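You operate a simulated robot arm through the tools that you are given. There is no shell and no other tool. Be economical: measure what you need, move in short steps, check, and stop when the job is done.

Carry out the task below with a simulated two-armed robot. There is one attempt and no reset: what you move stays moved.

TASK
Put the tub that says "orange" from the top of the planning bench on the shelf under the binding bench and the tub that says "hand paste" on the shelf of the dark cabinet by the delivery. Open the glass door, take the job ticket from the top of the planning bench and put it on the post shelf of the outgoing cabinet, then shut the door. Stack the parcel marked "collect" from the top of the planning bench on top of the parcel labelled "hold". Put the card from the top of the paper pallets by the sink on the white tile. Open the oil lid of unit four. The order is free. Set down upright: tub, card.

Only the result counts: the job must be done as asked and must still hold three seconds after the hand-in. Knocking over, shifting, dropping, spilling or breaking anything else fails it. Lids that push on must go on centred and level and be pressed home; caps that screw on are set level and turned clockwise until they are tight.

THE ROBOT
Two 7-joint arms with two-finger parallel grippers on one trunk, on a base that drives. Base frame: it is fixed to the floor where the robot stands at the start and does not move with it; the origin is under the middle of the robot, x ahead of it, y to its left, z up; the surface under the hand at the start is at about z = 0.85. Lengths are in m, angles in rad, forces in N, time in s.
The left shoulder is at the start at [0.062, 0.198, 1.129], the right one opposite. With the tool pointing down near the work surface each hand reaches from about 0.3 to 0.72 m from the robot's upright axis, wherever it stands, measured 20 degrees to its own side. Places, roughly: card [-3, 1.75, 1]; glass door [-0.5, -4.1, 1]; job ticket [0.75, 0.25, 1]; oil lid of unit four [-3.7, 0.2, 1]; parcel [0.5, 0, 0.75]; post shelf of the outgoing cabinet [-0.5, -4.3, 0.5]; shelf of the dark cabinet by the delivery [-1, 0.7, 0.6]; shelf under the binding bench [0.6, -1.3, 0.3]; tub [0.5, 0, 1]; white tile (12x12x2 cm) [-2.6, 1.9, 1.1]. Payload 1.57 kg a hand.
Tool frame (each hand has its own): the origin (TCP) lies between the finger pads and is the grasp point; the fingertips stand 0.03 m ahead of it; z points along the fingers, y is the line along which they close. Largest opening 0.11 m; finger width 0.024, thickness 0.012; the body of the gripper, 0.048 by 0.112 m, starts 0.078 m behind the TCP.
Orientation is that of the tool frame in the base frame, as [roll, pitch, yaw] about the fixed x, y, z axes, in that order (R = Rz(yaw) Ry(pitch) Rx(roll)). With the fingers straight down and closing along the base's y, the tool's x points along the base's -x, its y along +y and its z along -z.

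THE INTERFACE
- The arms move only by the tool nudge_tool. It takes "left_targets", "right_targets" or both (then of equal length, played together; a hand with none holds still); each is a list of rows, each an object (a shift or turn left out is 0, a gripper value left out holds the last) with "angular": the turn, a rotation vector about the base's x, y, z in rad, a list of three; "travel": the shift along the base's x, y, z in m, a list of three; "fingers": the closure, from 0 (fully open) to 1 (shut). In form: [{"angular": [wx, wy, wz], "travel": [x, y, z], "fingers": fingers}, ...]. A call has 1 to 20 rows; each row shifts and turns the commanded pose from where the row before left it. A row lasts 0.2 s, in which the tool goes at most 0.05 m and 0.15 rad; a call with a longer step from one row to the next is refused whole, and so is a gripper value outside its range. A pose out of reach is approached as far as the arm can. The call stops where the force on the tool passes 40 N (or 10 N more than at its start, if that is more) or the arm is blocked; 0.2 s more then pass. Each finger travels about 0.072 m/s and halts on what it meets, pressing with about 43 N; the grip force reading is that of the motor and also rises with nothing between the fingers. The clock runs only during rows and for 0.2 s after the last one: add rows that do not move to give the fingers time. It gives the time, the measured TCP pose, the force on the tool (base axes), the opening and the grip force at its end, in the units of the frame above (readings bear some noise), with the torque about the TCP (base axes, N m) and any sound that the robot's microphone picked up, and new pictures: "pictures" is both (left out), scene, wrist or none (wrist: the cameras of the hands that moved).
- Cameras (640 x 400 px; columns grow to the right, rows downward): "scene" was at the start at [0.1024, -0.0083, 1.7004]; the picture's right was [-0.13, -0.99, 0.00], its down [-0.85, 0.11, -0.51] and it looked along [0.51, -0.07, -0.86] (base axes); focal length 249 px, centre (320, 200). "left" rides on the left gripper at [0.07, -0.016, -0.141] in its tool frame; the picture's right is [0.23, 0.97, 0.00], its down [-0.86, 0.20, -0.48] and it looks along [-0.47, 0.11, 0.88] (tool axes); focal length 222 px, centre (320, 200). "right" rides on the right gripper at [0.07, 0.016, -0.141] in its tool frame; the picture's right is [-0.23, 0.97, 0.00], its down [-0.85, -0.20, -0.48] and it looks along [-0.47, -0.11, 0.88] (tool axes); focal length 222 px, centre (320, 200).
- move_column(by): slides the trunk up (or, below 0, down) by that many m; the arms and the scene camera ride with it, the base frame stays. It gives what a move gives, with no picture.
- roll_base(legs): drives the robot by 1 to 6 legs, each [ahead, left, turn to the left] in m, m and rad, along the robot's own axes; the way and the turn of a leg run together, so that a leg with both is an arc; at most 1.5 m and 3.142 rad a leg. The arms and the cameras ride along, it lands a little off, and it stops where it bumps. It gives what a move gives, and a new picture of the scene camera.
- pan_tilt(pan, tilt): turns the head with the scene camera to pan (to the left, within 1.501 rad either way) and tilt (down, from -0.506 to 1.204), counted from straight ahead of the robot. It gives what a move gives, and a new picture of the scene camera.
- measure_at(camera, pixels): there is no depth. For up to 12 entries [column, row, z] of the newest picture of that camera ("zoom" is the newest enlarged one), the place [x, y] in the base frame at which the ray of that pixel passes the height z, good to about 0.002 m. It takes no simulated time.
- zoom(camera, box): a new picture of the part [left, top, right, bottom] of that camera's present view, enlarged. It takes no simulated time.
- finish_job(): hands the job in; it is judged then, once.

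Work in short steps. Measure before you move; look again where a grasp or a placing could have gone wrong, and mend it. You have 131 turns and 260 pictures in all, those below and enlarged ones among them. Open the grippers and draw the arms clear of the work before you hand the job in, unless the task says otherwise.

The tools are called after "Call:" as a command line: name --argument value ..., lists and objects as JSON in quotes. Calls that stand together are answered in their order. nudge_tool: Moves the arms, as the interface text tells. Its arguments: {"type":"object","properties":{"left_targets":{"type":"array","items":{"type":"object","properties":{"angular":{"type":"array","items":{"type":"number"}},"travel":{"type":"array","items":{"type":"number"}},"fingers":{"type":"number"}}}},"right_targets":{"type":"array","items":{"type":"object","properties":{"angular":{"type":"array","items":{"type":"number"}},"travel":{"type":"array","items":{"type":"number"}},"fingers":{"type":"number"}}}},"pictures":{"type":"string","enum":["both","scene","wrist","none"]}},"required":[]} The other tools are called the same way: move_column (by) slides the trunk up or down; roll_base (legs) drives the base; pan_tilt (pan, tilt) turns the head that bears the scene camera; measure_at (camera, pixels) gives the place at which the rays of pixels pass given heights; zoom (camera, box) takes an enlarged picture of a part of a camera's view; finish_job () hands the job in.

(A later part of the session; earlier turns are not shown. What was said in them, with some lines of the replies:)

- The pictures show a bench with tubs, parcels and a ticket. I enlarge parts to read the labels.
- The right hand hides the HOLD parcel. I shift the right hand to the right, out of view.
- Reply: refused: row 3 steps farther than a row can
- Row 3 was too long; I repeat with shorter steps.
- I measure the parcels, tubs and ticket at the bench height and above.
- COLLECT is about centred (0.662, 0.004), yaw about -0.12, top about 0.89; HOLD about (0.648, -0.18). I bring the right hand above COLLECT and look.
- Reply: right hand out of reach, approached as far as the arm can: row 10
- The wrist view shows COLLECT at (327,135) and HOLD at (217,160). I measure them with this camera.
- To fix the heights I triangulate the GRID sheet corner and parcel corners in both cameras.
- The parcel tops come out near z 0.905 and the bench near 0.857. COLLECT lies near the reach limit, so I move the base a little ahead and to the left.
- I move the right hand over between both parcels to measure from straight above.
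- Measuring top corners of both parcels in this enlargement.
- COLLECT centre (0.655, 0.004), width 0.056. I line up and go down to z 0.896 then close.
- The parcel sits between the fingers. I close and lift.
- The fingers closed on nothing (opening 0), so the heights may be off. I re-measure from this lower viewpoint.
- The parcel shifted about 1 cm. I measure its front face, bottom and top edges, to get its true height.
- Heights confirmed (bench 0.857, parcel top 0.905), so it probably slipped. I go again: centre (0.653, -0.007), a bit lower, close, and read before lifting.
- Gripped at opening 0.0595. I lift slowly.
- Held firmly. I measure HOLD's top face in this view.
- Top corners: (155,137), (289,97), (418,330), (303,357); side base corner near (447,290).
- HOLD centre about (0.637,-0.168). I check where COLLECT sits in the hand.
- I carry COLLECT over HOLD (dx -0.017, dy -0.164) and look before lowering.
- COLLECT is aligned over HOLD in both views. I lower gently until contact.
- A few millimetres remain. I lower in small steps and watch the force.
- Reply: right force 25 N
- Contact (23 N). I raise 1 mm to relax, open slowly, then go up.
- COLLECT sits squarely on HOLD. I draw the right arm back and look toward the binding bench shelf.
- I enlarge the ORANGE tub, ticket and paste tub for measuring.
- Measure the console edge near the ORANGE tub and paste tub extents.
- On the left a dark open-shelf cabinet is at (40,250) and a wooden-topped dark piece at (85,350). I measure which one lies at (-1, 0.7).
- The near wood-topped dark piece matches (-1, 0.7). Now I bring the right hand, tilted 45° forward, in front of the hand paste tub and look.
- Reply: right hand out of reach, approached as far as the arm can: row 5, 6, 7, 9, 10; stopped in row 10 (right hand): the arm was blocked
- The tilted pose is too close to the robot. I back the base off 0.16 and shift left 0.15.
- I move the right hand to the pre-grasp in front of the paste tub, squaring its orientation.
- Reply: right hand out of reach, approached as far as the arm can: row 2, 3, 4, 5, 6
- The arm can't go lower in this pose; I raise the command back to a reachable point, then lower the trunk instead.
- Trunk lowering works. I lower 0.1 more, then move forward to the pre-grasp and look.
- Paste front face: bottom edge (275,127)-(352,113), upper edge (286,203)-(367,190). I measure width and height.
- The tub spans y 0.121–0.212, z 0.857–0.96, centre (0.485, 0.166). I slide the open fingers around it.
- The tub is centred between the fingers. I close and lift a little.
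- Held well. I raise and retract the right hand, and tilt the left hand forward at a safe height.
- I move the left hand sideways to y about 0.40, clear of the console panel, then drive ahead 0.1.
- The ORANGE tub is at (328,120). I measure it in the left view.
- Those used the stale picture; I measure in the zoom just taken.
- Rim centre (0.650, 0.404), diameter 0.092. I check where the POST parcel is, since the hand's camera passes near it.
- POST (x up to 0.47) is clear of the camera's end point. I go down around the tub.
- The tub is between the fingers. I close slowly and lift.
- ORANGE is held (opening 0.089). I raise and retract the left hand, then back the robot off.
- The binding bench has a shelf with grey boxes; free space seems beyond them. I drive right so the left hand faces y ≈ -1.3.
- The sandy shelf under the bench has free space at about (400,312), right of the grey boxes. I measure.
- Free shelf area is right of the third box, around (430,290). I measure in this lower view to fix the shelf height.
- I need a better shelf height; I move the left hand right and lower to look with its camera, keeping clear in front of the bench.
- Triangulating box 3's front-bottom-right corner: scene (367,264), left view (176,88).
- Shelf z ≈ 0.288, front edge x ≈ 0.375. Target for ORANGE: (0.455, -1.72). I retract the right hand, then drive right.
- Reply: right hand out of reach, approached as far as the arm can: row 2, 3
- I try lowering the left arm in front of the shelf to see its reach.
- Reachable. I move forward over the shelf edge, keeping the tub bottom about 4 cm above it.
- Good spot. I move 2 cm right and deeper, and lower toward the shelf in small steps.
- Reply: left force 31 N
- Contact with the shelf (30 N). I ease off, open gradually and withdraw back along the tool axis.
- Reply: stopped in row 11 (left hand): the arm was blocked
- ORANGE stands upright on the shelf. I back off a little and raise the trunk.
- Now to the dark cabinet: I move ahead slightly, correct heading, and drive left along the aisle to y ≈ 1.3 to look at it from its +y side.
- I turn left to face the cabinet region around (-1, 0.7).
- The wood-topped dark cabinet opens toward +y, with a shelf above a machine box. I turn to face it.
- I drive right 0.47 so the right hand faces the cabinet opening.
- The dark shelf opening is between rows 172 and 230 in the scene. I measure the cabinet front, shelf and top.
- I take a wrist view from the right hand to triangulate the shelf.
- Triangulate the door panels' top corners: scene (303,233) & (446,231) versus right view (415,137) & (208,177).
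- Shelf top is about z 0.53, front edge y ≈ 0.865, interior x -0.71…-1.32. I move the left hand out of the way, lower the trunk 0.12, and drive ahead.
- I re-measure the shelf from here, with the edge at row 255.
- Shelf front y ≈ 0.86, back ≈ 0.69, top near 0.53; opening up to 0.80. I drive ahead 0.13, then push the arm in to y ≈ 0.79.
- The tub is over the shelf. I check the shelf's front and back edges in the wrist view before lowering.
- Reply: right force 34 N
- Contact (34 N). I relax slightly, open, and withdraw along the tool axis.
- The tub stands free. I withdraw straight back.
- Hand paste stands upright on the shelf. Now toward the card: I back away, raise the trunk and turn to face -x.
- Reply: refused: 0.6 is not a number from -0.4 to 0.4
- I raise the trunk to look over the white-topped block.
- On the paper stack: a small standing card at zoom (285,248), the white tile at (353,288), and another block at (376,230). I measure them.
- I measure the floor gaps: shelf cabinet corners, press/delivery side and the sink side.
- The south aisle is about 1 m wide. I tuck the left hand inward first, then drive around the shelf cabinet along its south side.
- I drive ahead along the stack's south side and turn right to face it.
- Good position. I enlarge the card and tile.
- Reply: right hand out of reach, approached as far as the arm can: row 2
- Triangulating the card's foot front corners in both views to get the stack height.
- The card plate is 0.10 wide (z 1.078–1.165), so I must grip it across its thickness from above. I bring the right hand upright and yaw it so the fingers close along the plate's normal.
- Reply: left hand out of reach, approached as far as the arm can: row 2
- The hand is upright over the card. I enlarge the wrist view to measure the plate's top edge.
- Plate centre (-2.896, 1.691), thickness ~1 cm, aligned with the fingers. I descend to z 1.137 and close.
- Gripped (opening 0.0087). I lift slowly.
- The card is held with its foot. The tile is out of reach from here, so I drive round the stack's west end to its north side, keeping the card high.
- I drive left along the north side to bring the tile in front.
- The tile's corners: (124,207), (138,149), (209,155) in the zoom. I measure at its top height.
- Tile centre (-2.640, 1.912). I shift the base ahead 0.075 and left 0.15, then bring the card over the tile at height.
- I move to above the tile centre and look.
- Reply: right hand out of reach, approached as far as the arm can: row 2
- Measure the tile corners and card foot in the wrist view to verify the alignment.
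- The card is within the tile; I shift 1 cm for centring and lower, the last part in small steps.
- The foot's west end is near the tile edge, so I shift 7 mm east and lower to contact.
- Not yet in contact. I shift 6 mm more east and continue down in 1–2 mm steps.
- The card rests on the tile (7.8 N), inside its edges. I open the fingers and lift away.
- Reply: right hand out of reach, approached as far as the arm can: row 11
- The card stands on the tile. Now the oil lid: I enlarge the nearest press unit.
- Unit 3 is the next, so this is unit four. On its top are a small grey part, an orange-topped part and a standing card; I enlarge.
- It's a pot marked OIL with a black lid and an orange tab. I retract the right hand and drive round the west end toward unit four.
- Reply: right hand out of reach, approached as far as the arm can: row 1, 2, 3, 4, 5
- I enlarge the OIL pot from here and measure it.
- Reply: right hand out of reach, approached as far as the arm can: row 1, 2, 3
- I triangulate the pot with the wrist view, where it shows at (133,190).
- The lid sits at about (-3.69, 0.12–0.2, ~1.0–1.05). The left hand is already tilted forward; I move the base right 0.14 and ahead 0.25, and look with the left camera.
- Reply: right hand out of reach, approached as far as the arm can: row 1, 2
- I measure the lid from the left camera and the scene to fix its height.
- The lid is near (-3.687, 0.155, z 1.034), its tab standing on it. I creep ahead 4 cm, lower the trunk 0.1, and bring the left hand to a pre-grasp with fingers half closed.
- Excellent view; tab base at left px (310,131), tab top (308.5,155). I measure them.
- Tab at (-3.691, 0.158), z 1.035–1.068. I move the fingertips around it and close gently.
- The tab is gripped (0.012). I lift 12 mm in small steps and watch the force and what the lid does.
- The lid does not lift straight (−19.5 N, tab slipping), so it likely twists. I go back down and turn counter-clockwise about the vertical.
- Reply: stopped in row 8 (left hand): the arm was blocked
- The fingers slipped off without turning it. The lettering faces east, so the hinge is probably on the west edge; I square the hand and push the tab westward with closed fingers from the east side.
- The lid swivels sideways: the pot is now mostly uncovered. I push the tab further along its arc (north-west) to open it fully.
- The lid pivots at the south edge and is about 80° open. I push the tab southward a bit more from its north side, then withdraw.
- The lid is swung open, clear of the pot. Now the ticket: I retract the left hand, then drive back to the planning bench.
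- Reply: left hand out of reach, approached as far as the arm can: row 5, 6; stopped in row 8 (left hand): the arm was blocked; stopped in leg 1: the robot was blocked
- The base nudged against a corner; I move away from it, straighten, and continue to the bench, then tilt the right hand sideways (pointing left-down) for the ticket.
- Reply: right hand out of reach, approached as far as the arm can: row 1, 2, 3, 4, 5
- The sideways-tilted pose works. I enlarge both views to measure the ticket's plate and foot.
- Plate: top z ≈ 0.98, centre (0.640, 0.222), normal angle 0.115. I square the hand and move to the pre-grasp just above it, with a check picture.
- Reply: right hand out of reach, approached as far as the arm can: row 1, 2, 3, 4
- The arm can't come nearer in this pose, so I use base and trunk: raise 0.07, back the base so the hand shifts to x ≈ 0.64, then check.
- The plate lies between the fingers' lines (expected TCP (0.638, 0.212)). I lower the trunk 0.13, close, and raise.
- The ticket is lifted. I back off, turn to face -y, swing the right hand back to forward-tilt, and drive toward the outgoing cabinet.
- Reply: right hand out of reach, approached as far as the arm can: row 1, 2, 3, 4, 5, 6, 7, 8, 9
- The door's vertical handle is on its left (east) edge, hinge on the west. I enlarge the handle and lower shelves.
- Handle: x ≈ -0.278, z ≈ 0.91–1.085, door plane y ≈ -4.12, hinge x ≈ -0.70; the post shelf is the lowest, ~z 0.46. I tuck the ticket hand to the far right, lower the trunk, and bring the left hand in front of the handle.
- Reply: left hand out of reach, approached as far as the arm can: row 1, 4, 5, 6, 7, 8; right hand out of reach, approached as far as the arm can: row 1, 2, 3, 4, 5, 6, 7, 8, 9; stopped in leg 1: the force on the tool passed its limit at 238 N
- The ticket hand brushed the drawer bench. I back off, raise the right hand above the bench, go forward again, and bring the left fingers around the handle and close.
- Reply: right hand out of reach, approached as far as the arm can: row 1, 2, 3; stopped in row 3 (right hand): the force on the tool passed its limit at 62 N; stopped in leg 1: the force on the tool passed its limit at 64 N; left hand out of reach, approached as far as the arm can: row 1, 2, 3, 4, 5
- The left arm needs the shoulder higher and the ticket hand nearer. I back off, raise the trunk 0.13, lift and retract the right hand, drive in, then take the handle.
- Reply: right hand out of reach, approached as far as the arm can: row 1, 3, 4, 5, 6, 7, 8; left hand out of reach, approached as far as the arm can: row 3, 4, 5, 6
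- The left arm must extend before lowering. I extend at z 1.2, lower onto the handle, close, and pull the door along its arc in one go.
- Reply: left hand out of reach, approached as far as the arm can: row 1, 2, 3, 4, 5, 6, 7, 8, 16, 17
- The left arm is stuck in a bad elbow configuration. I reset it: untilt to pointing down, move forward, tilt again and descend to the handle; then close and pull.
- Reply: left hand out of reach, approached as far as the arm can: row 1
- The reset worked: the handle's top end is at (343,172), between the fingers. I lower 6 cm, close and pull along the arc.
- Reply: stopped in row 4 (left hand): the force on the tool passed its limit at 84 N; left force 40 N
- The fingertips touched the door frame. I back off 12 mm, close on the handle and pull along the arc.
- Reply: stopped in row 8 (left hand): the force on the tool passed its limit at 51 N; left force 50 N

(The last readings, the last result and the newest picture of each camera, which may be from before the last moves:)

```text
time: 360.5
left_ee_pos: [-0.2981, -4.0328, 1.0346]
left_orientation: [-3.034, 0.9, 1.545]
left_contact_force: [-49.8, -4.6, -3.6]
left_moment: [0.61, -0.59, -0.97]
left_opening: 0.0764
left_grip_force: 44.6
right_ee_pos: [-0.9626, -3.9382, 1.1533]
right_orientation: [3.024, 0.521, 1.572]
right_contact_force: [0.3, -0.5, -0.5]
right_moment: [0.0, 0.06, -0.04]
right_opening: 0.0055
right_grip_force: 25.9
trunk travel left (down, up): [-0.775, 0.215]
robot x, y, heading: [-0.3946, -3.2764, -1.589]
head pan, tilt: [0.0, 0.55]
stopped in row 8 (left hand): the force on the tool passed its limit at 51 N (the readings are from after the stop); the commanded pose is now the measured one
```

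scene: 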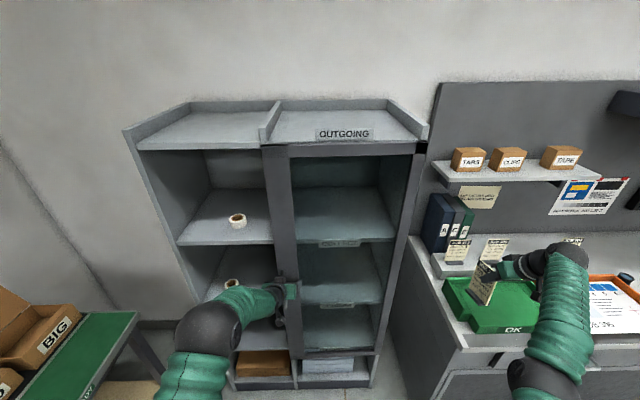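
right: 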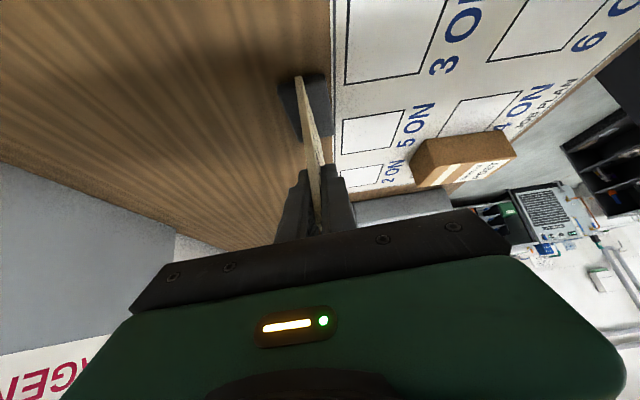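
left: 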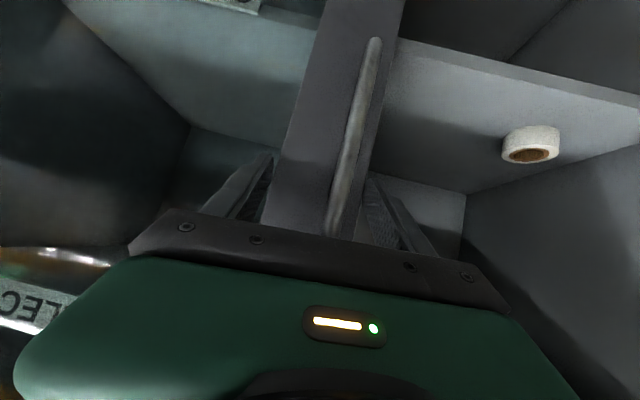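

The fingers are clamping the door's stile (0.076). I relax sideways toward -x, then pull along the arc.

Call:
nudge_tool --left_targets '[{"travel": [-0.006, 0, 0]}, {"travel": [-0.006, 0, 0]}, {"travel": [0, 0.008, 0]}, {"travel": [-0.001, 0.012, 0]}, {"travel": [-0.003, 0.015, 0]}, {"travel": [-0.004, 0.018, 0]}, {"travel": [-0.005, 0.02, 0]}, {"travel": [-0.006, 0.02, 0]}, {"travel": [-0.007, 0.02, 0]}, {"travel": [-0.008, 0.02, 0]}, {"travel": [-0.009, 0.019, 0]}, {"travel": [-0.01, 0.019, 0]}, {}]' --pictures "both"

```text
time: 362.9
left_ee_pos: [-0.3121, -3.8822, 1.0339]
left_orientation: [-3.076, 0.893, 1.584]
left_contact_force: [41.1, 14.7, 9.8]
left_moment: [0.07, -0.9, 2.05]
left_opening: 0.0405
left_grip_force: 45.1
right_ee_pos: [-0.9755, -3.9311, 1.1817]
right_orientation: [3.067, 0.586, 1.574]
right_contact_force: [-0.9, -0.2, -1.3]
right_moment: [0.0, -0.06, -0.01]
right_opening: 0.0053
right_grip_force: 26.2
trunk travel left (down, up): [-0.775, 0.215]
robot x, y, heading: [-0.4005, -3.2752, -1.584]
head pan, tilt: [0.0, 0.55]
stopped in row 11 (left hand): the force on the tool passed its limit at 61 N (the readings are from after the stop); the commanded pose is now the measured one
```

scene: 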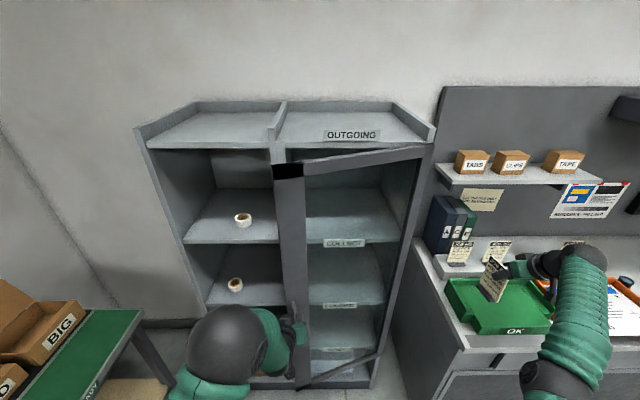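
left: 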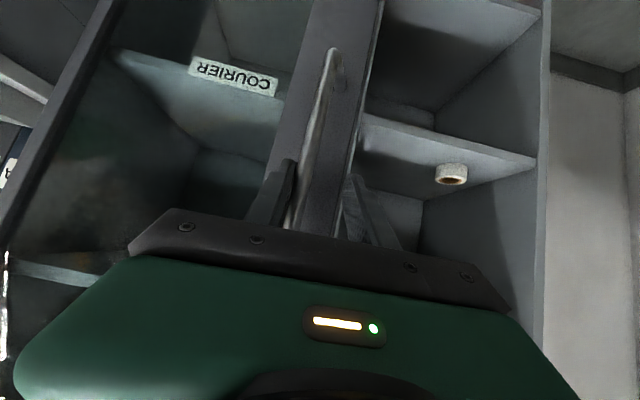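

The door is ajar. I release, go around its edge with the left hand, and sweep it open from inside.

Call:
nudge_tool --left_targets '[{"fingers": 0.3}, {"fingers": 0}, {"travel": [0, 0.045, 0]}, {"travel": [0.045, 0.02, 0]}, {"travel": [0.045, 0, 0]}, {"travel": [0.03, -0.03, 0]}, {"travel": [0, -0.05, 0]}, {"travel": [0, -0.05, 0]}, {"travel": [0, -0.05, 0]}, {"travel": [-0.04, 0.012, 0]}, {"travel": [-0.04, 0.014, 0]}, {"travel": [-0.04, 0.016, 0]}, {"travel": [-0.04, 0.018, 0]}, {"travel": [-0.04, 0.018, 0]}, {"travel": [-0.04, 0.018, 0]}, {"travel": [-0.04, 0.018, 0]}, {"travel": [-0.04, 0.018, 0]}, {"travel": [-0.04, 0.018, 0]}, {"travel": [-0.04, 0.018, 0]}]' --pictures "none"

Call:
nudge_tool --left_targets '[{"travel": [-0.035, 0.02, 0]}, {"travel": [-0.035, 0.02, 0]}, {"travel": [-0.035, 0.02, 0]}, {"travel": [-0.03, 0.02, 0]}, {}]' --pictures "scene"

```text
time: 365.3
left_ee_pos: [-0.2375, -3.9746, 1.0339]
left_orientation: [-3.075, 0.895, 1.588]
left_contact_force: [15.7, 7.3, 4.0]
left_moment: [0.03, 0.91, -1.54]
left_opening: 0.0985
left_grip_force: 0.0
right_ee_pos: [-0.9661, -3.9301, 1.1883]
right_orientation: [3.078, 0.59, 1.578]
right_contact_force: [-0.3, -0.3, 0.6]
right_moment: [0.05, 0.03, 0.01]
right_opening: 0.0056
right_grip_force: 25.7
trunk travel left (down, up): [-0.775, 0.215]
robot x, y, heading: [-0.3974, -3.2765, -1.583]
head pan, tilt: [0.0, 0.55]
stopped in row 11 (left hand): the force on the tool passed its limit at 69 N (the readings are from after the stop); the commanded pose is now the measured one
```

```text
time: 365.6
left_ee_pos: [-0.2441, -3.9656, 1.0343]
left_orientation: [-3.097, 0.893, 1.586]
left_contact_force: [23.9, 10.5, -3.9]
left_moment: [-0.73, 0.81, -2.4]
left_opening: 0.0876
left_grip_force: 0.0
right_ee_pos: [-0.9722, -3.9307, 1.1839]
right_orientation: [3.07, 0.586, 1.574]
right_contact_force: [-1.1, 0.2, -1.2]
right_moment: [-0.02, 0.01, 0.01]
right_opening: 0.0054
right_grip_force: 25.6
trunk travel left (down, up): [-0.775, 0.215]
robot x, y, heading: [-0.3983, -3.2764, -1.58]
head pan, tilt: [0.0, 0.55]
stopped in row 1 (left hand): the force on the tool passed its limit at 73 N (the readings are from after the stop); the commanded pose is now the measured one
```

scene: 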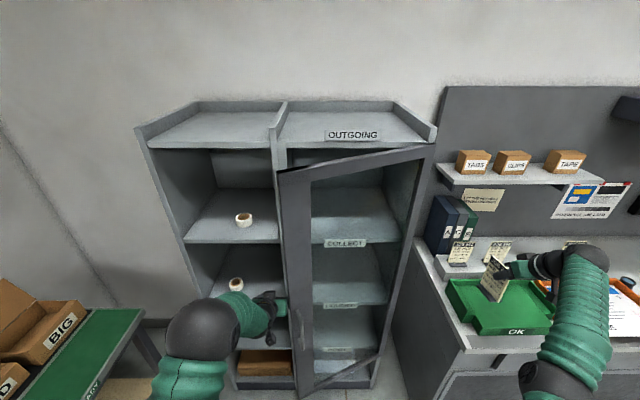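

The hand met the stile's edge. I go deeper behind the door with closed fingers and sweep it outward.

Call:
nudge_tool --left_targets '[{"travel": [0.04, 0, 0], "fingers": 1}, {"travel": [0, -0.03, 0]}, {"travel": [0, -0.04, 0]}, {"travel": [0, -0.01, 0]}, {"travel": [-0.03, 0, 0]}, {"travel": [-0.035, 0.005, 0]}, {"travel": [-0.02, 0.03, 0]}, {"travel": [-0.02, 0.035, 0]}, {"travel": [-0.02, 0.035, 0]}, {"travel": [-0.02, 0.035, 0]}, {"travel": [-0.025, 0.035, 0]}, {"travel": [-0.03, 0.03, 0]}, {"travel": [-0.035, 0.025, 0]}, {"travel": [-0.035, 0.02, 0]}, {"travel": [-0.035, 0.015, 0]}, {"travel": [-0.035, 0.01, 0]}, {"travel": [-0.035, 0.01, 0]}, {"travel": [-0.035, 0.01, 0]}, {}]' --pictures "scene"

```text
time: 368.3
left_ee_pos: [-0.3082, -3.8701, 1.0275]
left_orientation: [-3.123, 0.893, 1.78]
left_contact_force: [0.0, 0.2, -0.8]
left_moment: [0.01, -0.03, 0.02]
left_opening: 0.0
left_grip_force: 20.8
right_ee_pos: [-0.9749, -3.9315, 1.1724]
right_orientation: [3.046, 0.567, 1.57]
right_contact_force: [0.8, 0.5, -0.9]
right_moment: [0.01, -0.03, 0.02]
right_opening: 0.0055
right_grip_force: 25.7
trunk travel left (down, up): [-0.775, 0.215]
robot x, y, heading: [-0.3937, -3.2753, -1.582]
head pan, tilt: [0.0, 0.55]
stopped in row 13 (left hand): the arm was blocked; the commanded pose is now the measured one
```

scene: 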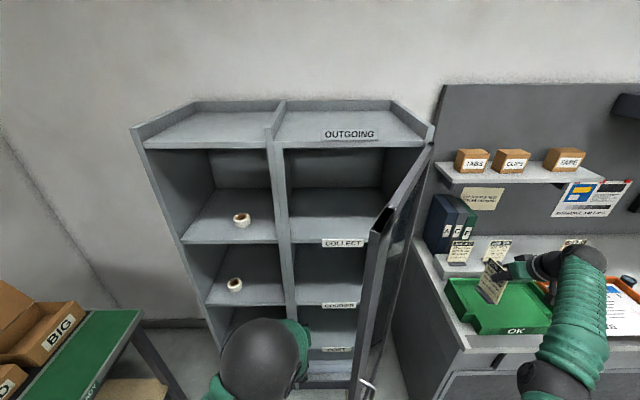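

The door stands wide open. I back out, shift left so the ticket hand clears the door edge, lower the trunk to the post shelf height, and approach.

Call:
nudge_tool --left_targets '[{"travel": [0.03, 0.03, 0.02]}, {"travel": [0.03, 0.03, 0.02]}, {"travel": [0.03, 0.03, 0.02]}, {"travel": [0.03, 0.02, 0.02]}, {"travel": [0.03, 0, 0.02]}, {}]' --pictures "none"

Call:
roll_base --legs '[[-0.42, 0, 0], [0, 0.49, 0]]'

Call:
move_column --by -0.4

Call:
move_column --by -0.15

Call:
roll_base --legs '[[0.45, 0, 0]]'

Call:
zoom --camera "right" --box '[0, 0, 640, 400]'

```text
time: 369.7
left_ee_pos: [-0.1622, -3.7724, 1.1304]
left_orientation: [-3.111, 0.895, 1.776]
left_contact_force: [0.5, 0.8, -0.4]
left_moment: [-0.02, -0.01, 0.02]
left_opening: 0.0
left_grip_force: 21.6
left hand out of reach, approached as far as the arm can: row 4
right_ee_pos: [-0.9723, -3.9333, 1.177]
right_orientation: [3.054, 0.57, 1.574]
right_contact_force: [0.3, -0.2, -1.0]
right_moment: [0.04, 0.01, 0.03]
right_opening: 0.0055
right_grip_force: 25.7
trunk travel left (down, up): [-0.775, 0.215]
robot x, y, heading: [-0.3975, -3.2731, -1.58]
head pan, tilt: [0.0, 0.55]
```

```text
time: 374.8
left_ee_pos: [0.3243, -3.3616, 1.1328]
left_orientation: [-3.123, 0.895, 1.763]
left_contact_force: [-0.5, -0.9, 0.1]
left_moment: [0.01, -0.04, 0.04]
left_opening: 0.0002
left_grip_force: 21.2
right_ee_pos: [-0.486, -3.5182, 1.1716]
right_orientation: [3.043, 0.571, 1.562]
right_contact_force: [-1.4, 0.8, -0.1]
right_moment: [-0.02, -0.03, 0.03]
right_opening: 0.0053
right_grip_force: 25.8
trunk travel left (down, up): [-0.775, 0.215]
robot x, y, heading: [0.1008, -2.8692, -1.585]
head pan, tilt: [0.0, 0.55]
```

scene: 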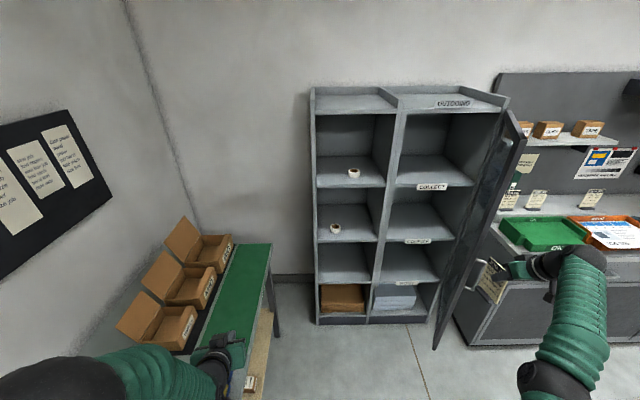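

```text
time: 377.0
left_ee_pos: [0.224, -3.3873, 0.9451]
left_orientation: [3.125, 0.997, 1.871]
left_contact_force: [-1.2, -1.9, -0.4]
left_moment: [0.11, -0.13, 0.21]
left_opening: 0.0002
left_grip_force: 21.3
right_ee_pos: [-0.4492, -3.4738, 0.702]
right_orientation: [2.671, -0.049, 1.656]
right_contact_force: [-3.2, 0.0, -4.3]
right_moment: [0.03, -0.32, -0.03]
right_opening: 0.0054
right_grip_force: 25.8
trunk travel left (down, up): [-0.565, 0.425]
robot x, y, heading: [0.0896, -2.8646, -1.59]
head pan, tilt: [0.0, 0.55]
stopped: the arm was blocked; the commanded pose is now the measured one
```

```text
time: 377.3
left_ee_pos: [0.3873, -3.4203, 0.9495]
left_orientation: [-2.747, 1.07, 2.27]
left_contact_force: [1.8, 0.3, -0.7]
left_moment: [-0.08, 0.08, -0.19]
left_opening: 0.0
left_grip_force: 21.3
right_ee_pos: [-0.289, -3.406, 0.7083]
right_orientation: [2.757, -0.392, 1.728]
right_contact_force: [1.2, 0.6, 3.0]
right_moment: [-0.12, 0.11, 0.05]
right_opening: 0.0054
right_grip_force: 25.9
trunk travel left (down, up): [-0.562, 0.428]
robot x, y, heading: [0.1014, -2.8785, -1.603]
head pan, tilt: [0.0, 0.55]
stopped: the arm was blocked; the commanded pose is now the measured one
```

```text
time: 378.0
left_ee_pos: [0.4746, -3.3992, 0.8842]
left_orientation: [-2.363, 0.96, 2.53]
left_contact_force: [-126.2, 61.0, 187.8]
left_moment: [28.47, 10.86, 1.41]
left_opening: 0.0001
left_grip_force: 21.8
right_ee_pos: [-0.1545, -3.3382, 0.6881]
right_orientation: [2.81, -0.56, 1.756]
right_contact_force: [-1.1, -1.1, 0.7]
right_moment: [-0.01, -0.03, -0.01]
right_opening: 0.0053
right_grip_force: 25.7
trunk travel left (down, up): [-0.562, 0.428]
robot x, y, heading: [0.1057, -2.8651, -1.602]
head pan, tilt: [0.0, 0.55]
stopped in leg 1: the robot was blocked; the commanded pose is now the measured one
```

scene: 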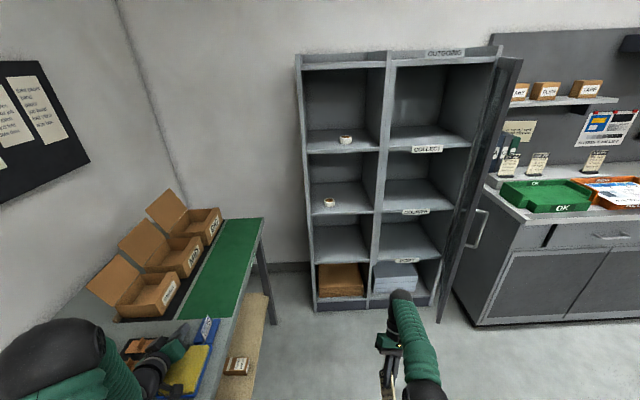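

```text
1.00 times, centred on (320, 200) of right (not enlarged: the box is as wide or as high as the picture)
5 turns are left
```

zoom: 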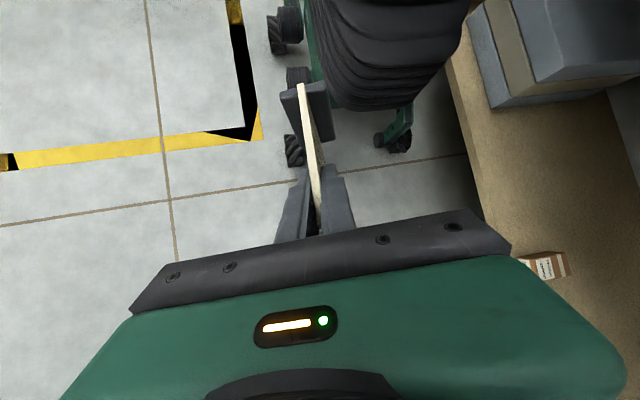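

The left arm fouled the end bench. With five turns left, I shift right away from it and re-tilt the right hand forward toward the post shelf.

Call:
roll_base --legs '[[0, -0.3, 0.015]]'

Call:
nudge_tool --right_targets '[{"angular": [-0.145, 0, 0], "travel": [0, -0.02, 0]}, {"angular": [-0.145, 0, 0], "travel": [0, -0.02, 0]}, {"angular": [-0.145, 0, 0], "travel": [0, -0.02, 0]}, {"angular": [-0.145, 0, 0], "travel": [0, -0.02, 0]}, {"angular": [-0.145, 0, 0], "travel": [0, -0.02, 0]}, {"angular": [-0.145, 0, 0], "travel": [0, -0.02, 0]}, {"angular": [-0.145, 0, 0], "travel": [0, -0.02, 0]}, {"angular": [-0.145, 0, 0], "travel": [0, -0.02, 0]}, {}]' --left_targets '[{"travel": [-0.03, 0.02, 0.02]}, {"travel": [-0.03, 0.02, 0.02]}, {"travel": [-0.03, 0.02, 0.02]}, {"travel": [-0.03, 0, 0]}, {}, {}, {}, {}, {}]' --pictures "none"

Call:
roll_base --legs '[[0.25, 0, 0]]'

Call:
zoom --camera "scene" --box '[250, 180, 490, 380]'

```text
time: 379.2
left_ee_pos: [0.4739, -3.4149, 0.8883]
left_orientation: [-2.363, 1.001, 2.636]
left_contact_force: [-13.8, 39.7, 95.9]
left_moment: [16.09, 8.37, -1.35]
left_opening: 0.0
left_grip_force: 20.9
right_ee_pos: [-0.2069, -3.3551, 0.6837]
right_orientation: [2.824, -0.575, 1.758]
right_contact_force: [0.5, 0.4, -0.7]
right_moment: [-0.05, -0.02, -0.01]
right_opening: 0.0055
right_grip_force: 25.5
trunk travel left (down, up): [-0.562, 0.428]
robot x, y, heading: [0.0346, -2.8635, -1.587]
head pan, tilt: [0.0, 0.55]
stopped in leg 1: the force on the tool passed its limit at 262 N (the readings are from after the stop); the commanded pose is now the measured one
```

scene: 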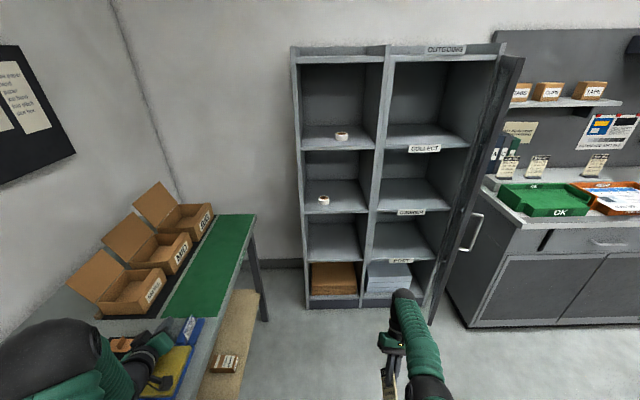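

```text
time: 381.2
left_ee_pos: [0.3634, -3.376, 0.9338]
left_orientation: [-2.386, 0.982, 2.612]
left_contact_force: [0.2, -0.2, 0.5]
left_moment: [-0.04, 0.02, -0.01]
left_opening: 0.0001
left_grip_force: 21.3
left hand out of reach, approached as far as the arm can: row 4
right_ee_pos: [-0.2174, -3.6181, 0.6519]
right_orientation: [3.031, 0.556, 1.753]
right_contact_force: [0.0, 0.1, -0.8]
right_moment: [0.03, -0.02, 0.02]
right_opening: 0.0055
right_grip_force: 25.1
right hand out of reach, approached as far as the arm can: row 1, 2, 3, 4, 5, 6, 7, 8
trunk travel left (down, up): [-0.562, 0.428]
robot x, y, heading: [0.0375, -2.8624, -1.59]
head pan, tilt: [0.0, 0.55]
```

```text
time: 383.0
left_ee_pos: [0.358, -3.6255, 0.934]
left_orientation: [-2.387, 0.983, 2.614]
left_contact_force: [0.2, 0.1, 0.2]
left_moment: [0.02, 0.03, -0.05]
left_opening: 0.0
left_grip_force: 21.1
right_ee_pos: [-0.2214, -3.8689, 0.652]
right_orientation: [3.028, 0.555, 1.755]
right_contact_force: [-1.1, -0.2, -1.4]
right_moment: [0.01, -0.01, 0.0]
right_opening: 0.0055
right_grip_force: 25.2
trunk travel left (down, up): [-0.562, 0.428]
robot x, y, heading: [0.0351, -3.1125, -1.59]
head pan, tilt: [0.0, 0.55]
```

scene: 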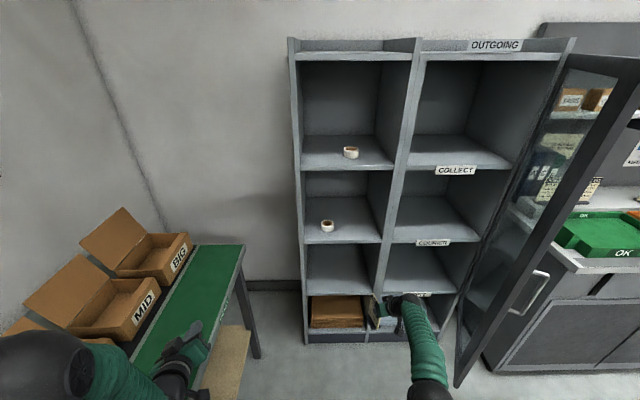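

```text
2.00 times, centred on (370, 280) of scene
4 turns are left
```

zoom: 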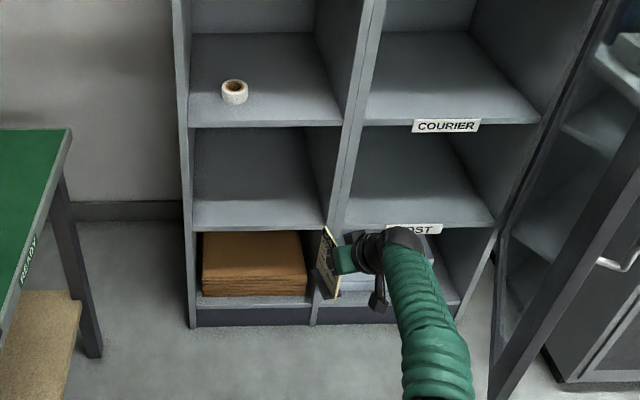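

Recovered. I shift right to the post compartment, drive in, lower, release the ticket and back out.

Call:
roll_base --legs '[[0, -0.265, 0], [0.36, 0, 0]]'

Call:
move_column --by -0.06

Call:
nudge_tool --right_targets '[{"fingers": 0.9}, {"fingers": 0.8}, {"fingers": 0.6}, {"fingers": 0.4}, {"fingers": 0.2}, {"fingers": 0.1}, {}, {}]' --pictures "wrist"

Call:
roll_base --legs '[[-0.5, 0, 0]]'

```text
time: 386.5
left_ee_pos: [0.0818, -3.9175, 0.9396]
left_orientation: [-2.366, 0.986, 2.62]
left_contact_force: [-1.1, -0.5, -0.2]
left_moment: [-0.03, 0.0, 0.03]
left_opening: 0.0001
left_grip_force: 21.5
right_ee_pos: [-0.5031, -4.1521, 0.6486]
right_orientation: [3.025, 0.544, 1.742]
right_contact_force: [0.2, 0.4, -0.8]
right_moment: [0.0, 0.01, 0.0]
right_opening: 0.0054
right_grip_force: 25.4
trunk travel left (down, up): [-0.562, 0.428]
robot x, y, heading: [-0.24, -3.4119, -1.597]
head pan, tilt: [0.0, 0.55]
stopped in leg 2: the robot was blocked; the commanded pose is now the measured one
```

scene: 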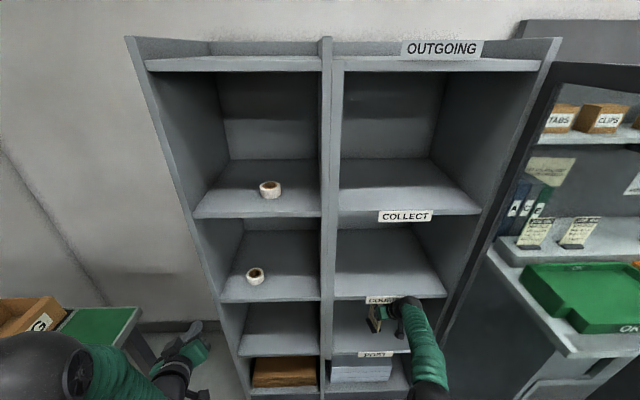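

```text
time: 387.5
left_ee_pos: [0.0813, -3.9221, 0.8767]
left_orientation: [-2.374, 0.984, 2.612]
left_contact_force: [0.3, 0.2, -0.4]
left_moment: [0.01, 0.0, -0.02]
left_opening: 0.0
left_grip_force: 21.1
right_ee_pos: [-0.501, -4.158, 0.5863]
right_orientation: [3.024, 0.54, 1.743]
right_contact_force: [-0.9, 3.0, 15.9]
right_moment: [-0.63, 0.13, -0.09]
right_opening: 0.0062
right_grip_force: 26.5
trunk travel left (down, up): [-0.502, 0.488]
robot x, y, heading: [-0.2382, -3.4144, -1.595]
head pan, tilt: [0.0, 0.55]
```

```text
time: 389.3
left_ee_pos: [0.0813, -3.9244, 0.8767]
left_orientation: [-2.38, 0.985, 2.61]
left_contact_force: [0.5, 0.4, -0.1]
left_moment: [0.0, -0.02, -0.02]
left_opening: 0.0
left_grip_force: 21.2
right_ee_pos: [-0.5005, -4.1567, 0.5814]
right_orientation: [3.021, 0.536, 1.742]
right_contact_force: [0.6, -0.2, 1.0]
right_moment: [0.0, 0.01, 0.0]
right_opening: 0.0991
right_grip_force: 0.0
trunk travel left (down, up): [-0.502, 0.488]
robot x, y, heading: [-0.2397, -3.4168, -1.596]
head pan, tilt: [0.0, 0.55]
```

right: 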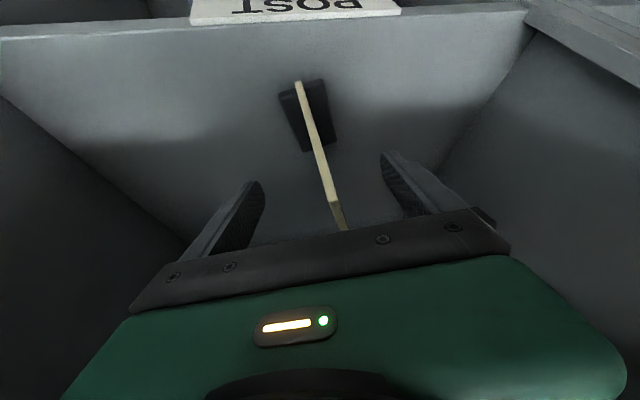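

```text
time: 392.3
left_ee_pos: [0.0942, -3.4147, 0.8769]
left_orientation: [-2.378, 0.985, 2.615]
left_contact_force: [0.2, 0.9, -0.3]
left_moment: [0.01, 0.02, 0.02]
left_opening: 0.0001
left_grip_force: 21.1
right_ee_pos: [-0.4858, -3.6506, 0.5834]
right_orientation: [3.019, 0.537, 1.747]
right_contact_force: [0.4, 0.7, 1.2]
right_moment: [0.0, -0.01, 0.0]
right_opening: 0.0989
right_grip_force: 0.2
trunk travel left (down, up): [-0.502, 0.488]
robot x, y, heading: [-0.2297, -2.9067, -1.596]
head pan, tilt: [0.0, 0.55]
3 turns are left
```

scene: 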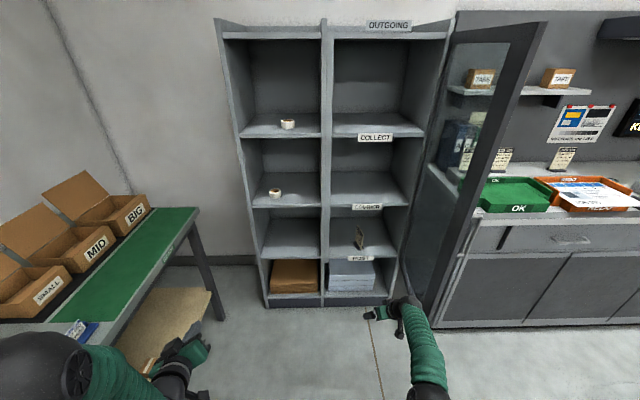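

The ticket stands on the POST shelf. Now I go round the door's outer side with the right hand and push it shut.

Call:
nudge_tool --right_targets '[{"fingers": 1}, {"fingers": 1}, {"fingers": 1}, {"fingers": 1}]' --pictures "none"

Call:
roll_base --legs '[[-0.12, 0, 0], [0, -0.6, 0.02], [0.28, 0, 0], [0, 0.65, 0], [0.26, 0, 0], [0.06, 0, 0]]'

```text
time: 393.3
left_ee_pos: [0.0939, -3.4148, 0.8777]
left_orientation: [-2.381, 0.986, 2.616]
left_contact_force: [-0.5, 0.4, -0.3]
left_moment: [0.0, 0.03, -0.02]
left_opening: 0.0001
left_grip_force: 21.2
right_ee_pos: [-0.4861, -3.6495, 0.5816]
right_orientation: [3.02, 0.534, 1.747]
right_contact_force: [-0.5, 0.3, -0.7]
right_moment: [-0.01, 0.02, -0.01]
right_opening: 0.0001
right_grip_force: 20.6
trunk travel left (down, up): [-0.502, 0.488]
robot x, y, heading: [-0.23, -2.9067, -1.59]
head pan, tilt: [0.0, 0.55]
```

```text
time: 403.7
left_ee_pos: [0.157, -3.8067, 0.8795]
left_orientation: [-2.372, 0.988, 2.635]
left_contact_force: [-0.1, -1.1, -0.7]
left_moment: [0.05, -0.01, -0.01]
left_opening: 0.0
left_grip_force: 20.9
right_ee_pos: [-0.4125, -4.0414, 0.5706]
right_orientation: [2.999, 0.501, 1.766]
right_contact_force: [-0.1, -0.2, -0.2]
right_moment: [0.02, 0.02, -0.01]
right_opening: 0.0
right_grip_force: 21.6
trunk travel left (down, up): [-0.502, 0.488]
robot x, y, heading: [-0.1702, -3.3066, -1.585]
head pan, tilt: [0.0, 0.55]
stopped in leg 5: the force on the tool passed its limit at 71 N (the readings are from after the stop); the commanded pose is now the measured one
2 turns are left
```

scene: 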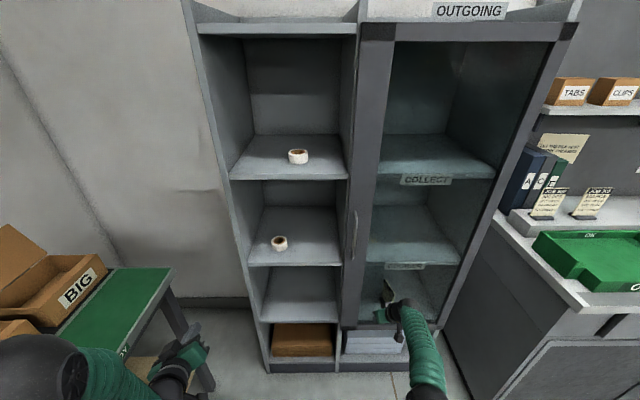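

The door appears shut. I press once more, open the grippers and back the arms clear.

Call:
roll_base --legs '[[0.04, 0, 0]]'

Call:
roll_base --legs '[[-0.4, 0, 0]]'

Call:
nudge_tool --right_targets '[{"fingers": 0}, {"fingers": 0}, {"fingers": 0}, {"fingers": 0}]' --left_targets '[{"fingers": 0}, {"fingers": 0}, {"fingers": 0}, {"fingers": 0}]' --pictures "none"

```text
time: 404.5
left_ee_pos: [0.1571, -3.8149, 0.8821]
left_orientation: [-2.361, 0.987, 2.645]
left_contact_force: [0.5, -0.3, -0.3]
left_moment: [0.04, 0.01, 0.0]
left_opening: 0.0001
left_grip_force: 21.2
right_ee_pos: [-0.4134, -4.0512, 0.575]
right_orientation: [2.995, 0.495, 1.769]
right_contact_force: [0.4, 19.7, 18.2]
right_moment: [-0.04, 0.02, 0.0]
right_opening: 0.0001
right_grip_force: 21.3
trunk travel left (down, up): [-0.502, 0.488]
robot x, y, heading: [-0.1701, -3.3172, -1.58]
head pan, tilt: [0.0, 0.55]
stopped in leg 1: the force on the tool passed its limit at 83 N (the readings are from after the stop); the commanded pose is now the measured one
```

scene: 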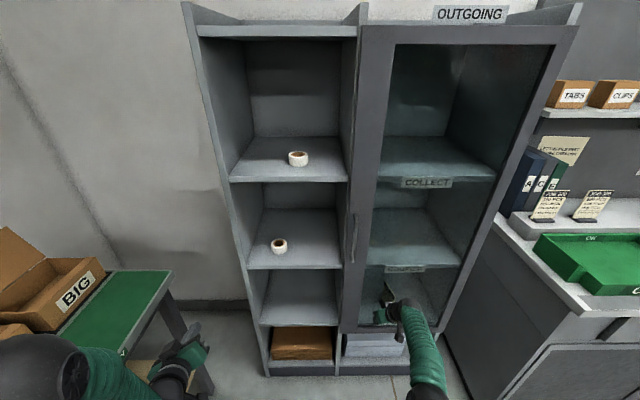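

```text
time: 407.1
left_ee_pos: [0.1579, -3.4132, 0.8793]
left_orientation: [-2.368, 0.99, 2.629]
left_contact_force: [-0.7, -1.5, 0.5]
left_moment: [0.0, 0.01, 0.01]
left_opening: 0.0002
left_grip_force: 21.0
right_ee_pos: [-0.4112, -3.6424, 0.5664]
right_orientation: [2.988, 0.481, 1.762]
right_contact_force: [0.2, -0.1, 0.5]
right_moment: [0.0, -0.01, -0.01]
right_opening: 0.0
right_grip_force: 21.3
trunk travel left (down, up): [-0.502, 0.488]
robot x, y, heading: [-0.1654, -2.914, -1.589]
head pan, tilt: [0.0, 0.55]
```

scene: 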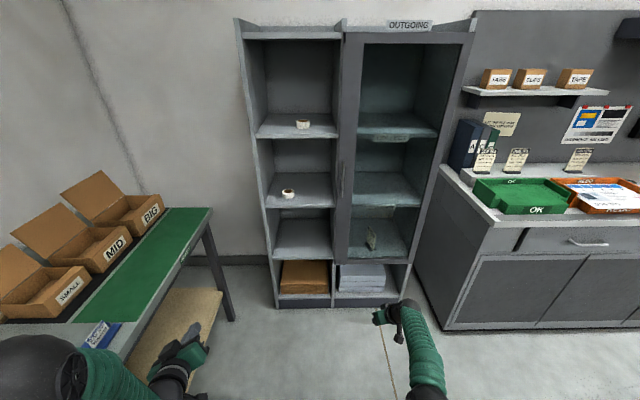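

```text
time: 408.1
left_ee_pos: [0.1593, -3.4144, 0.8808]
left_orientation: [-2.363, 0.99, 2.633]
left_contact_force: [-0.1, 0.5, 0.5]
left_moment: [0.05, 0.03, 0.0]
left_opening: 0.1099
left_grip_force: 0.0
right_ee_pos: [-0.4091, -3.6394, 0.5633]
right_orientation: [2.983, 0.474, 1.762]
right_contact_force: [-0.6, 0.2, -0.8]
right_moment: [-0.02, 0.04, -0.01]
right_opening: 0.1098
right_grip_force: 0.1
trunk travel left (down, up): [-0.502, 0.488]
robot x, y, heading: [-0.1645, -2.9108, -1.585]
head pan, tilt: [0.0, 0.55]
1 turns are left
```

The door is shut with the ticket standing on the post shelf, and both grippers are open and clear. I hand in.

Call:
finish_job

```text
The job is handed in.
```

I handed the job in with every item carried out, but three collisions on the way may have disturbed something and could fail it.

- **Orange tub:** it stands upright on the shelf under the binding bench.
- **Hand paste tub:** it stands upright on the shelf of the dark cabinet by the delivery.
- **Job ticket and glass door:** the ticket stands on the post shelf of the outgoing cabinet, and the door is pushed shut against its stop.
- **Collect parcel:** it is stacked squarely on the hold parcel.
- **Card:** it stands upright on the white tile, inside its edges.
- **Oil lid of unit four:** it swivels rather than lifts; I swung it about 80–90° open, clear of the pot. I did not find its end stop.

**Collisions:**
- The ticket, in the right hand, hit the drawer bench beside the outgoing cabinet with up to 238 N.
- The left arm pressed on the end of the bench near that cabinet with up to 262 N.
- The base bumped something by the dark cabinet holding the hand paste and was turned slightly.

The last pictures show nothing knocked over around the outgoing cabinet. I did not go back to check the bench end or the dark cabinet closely.
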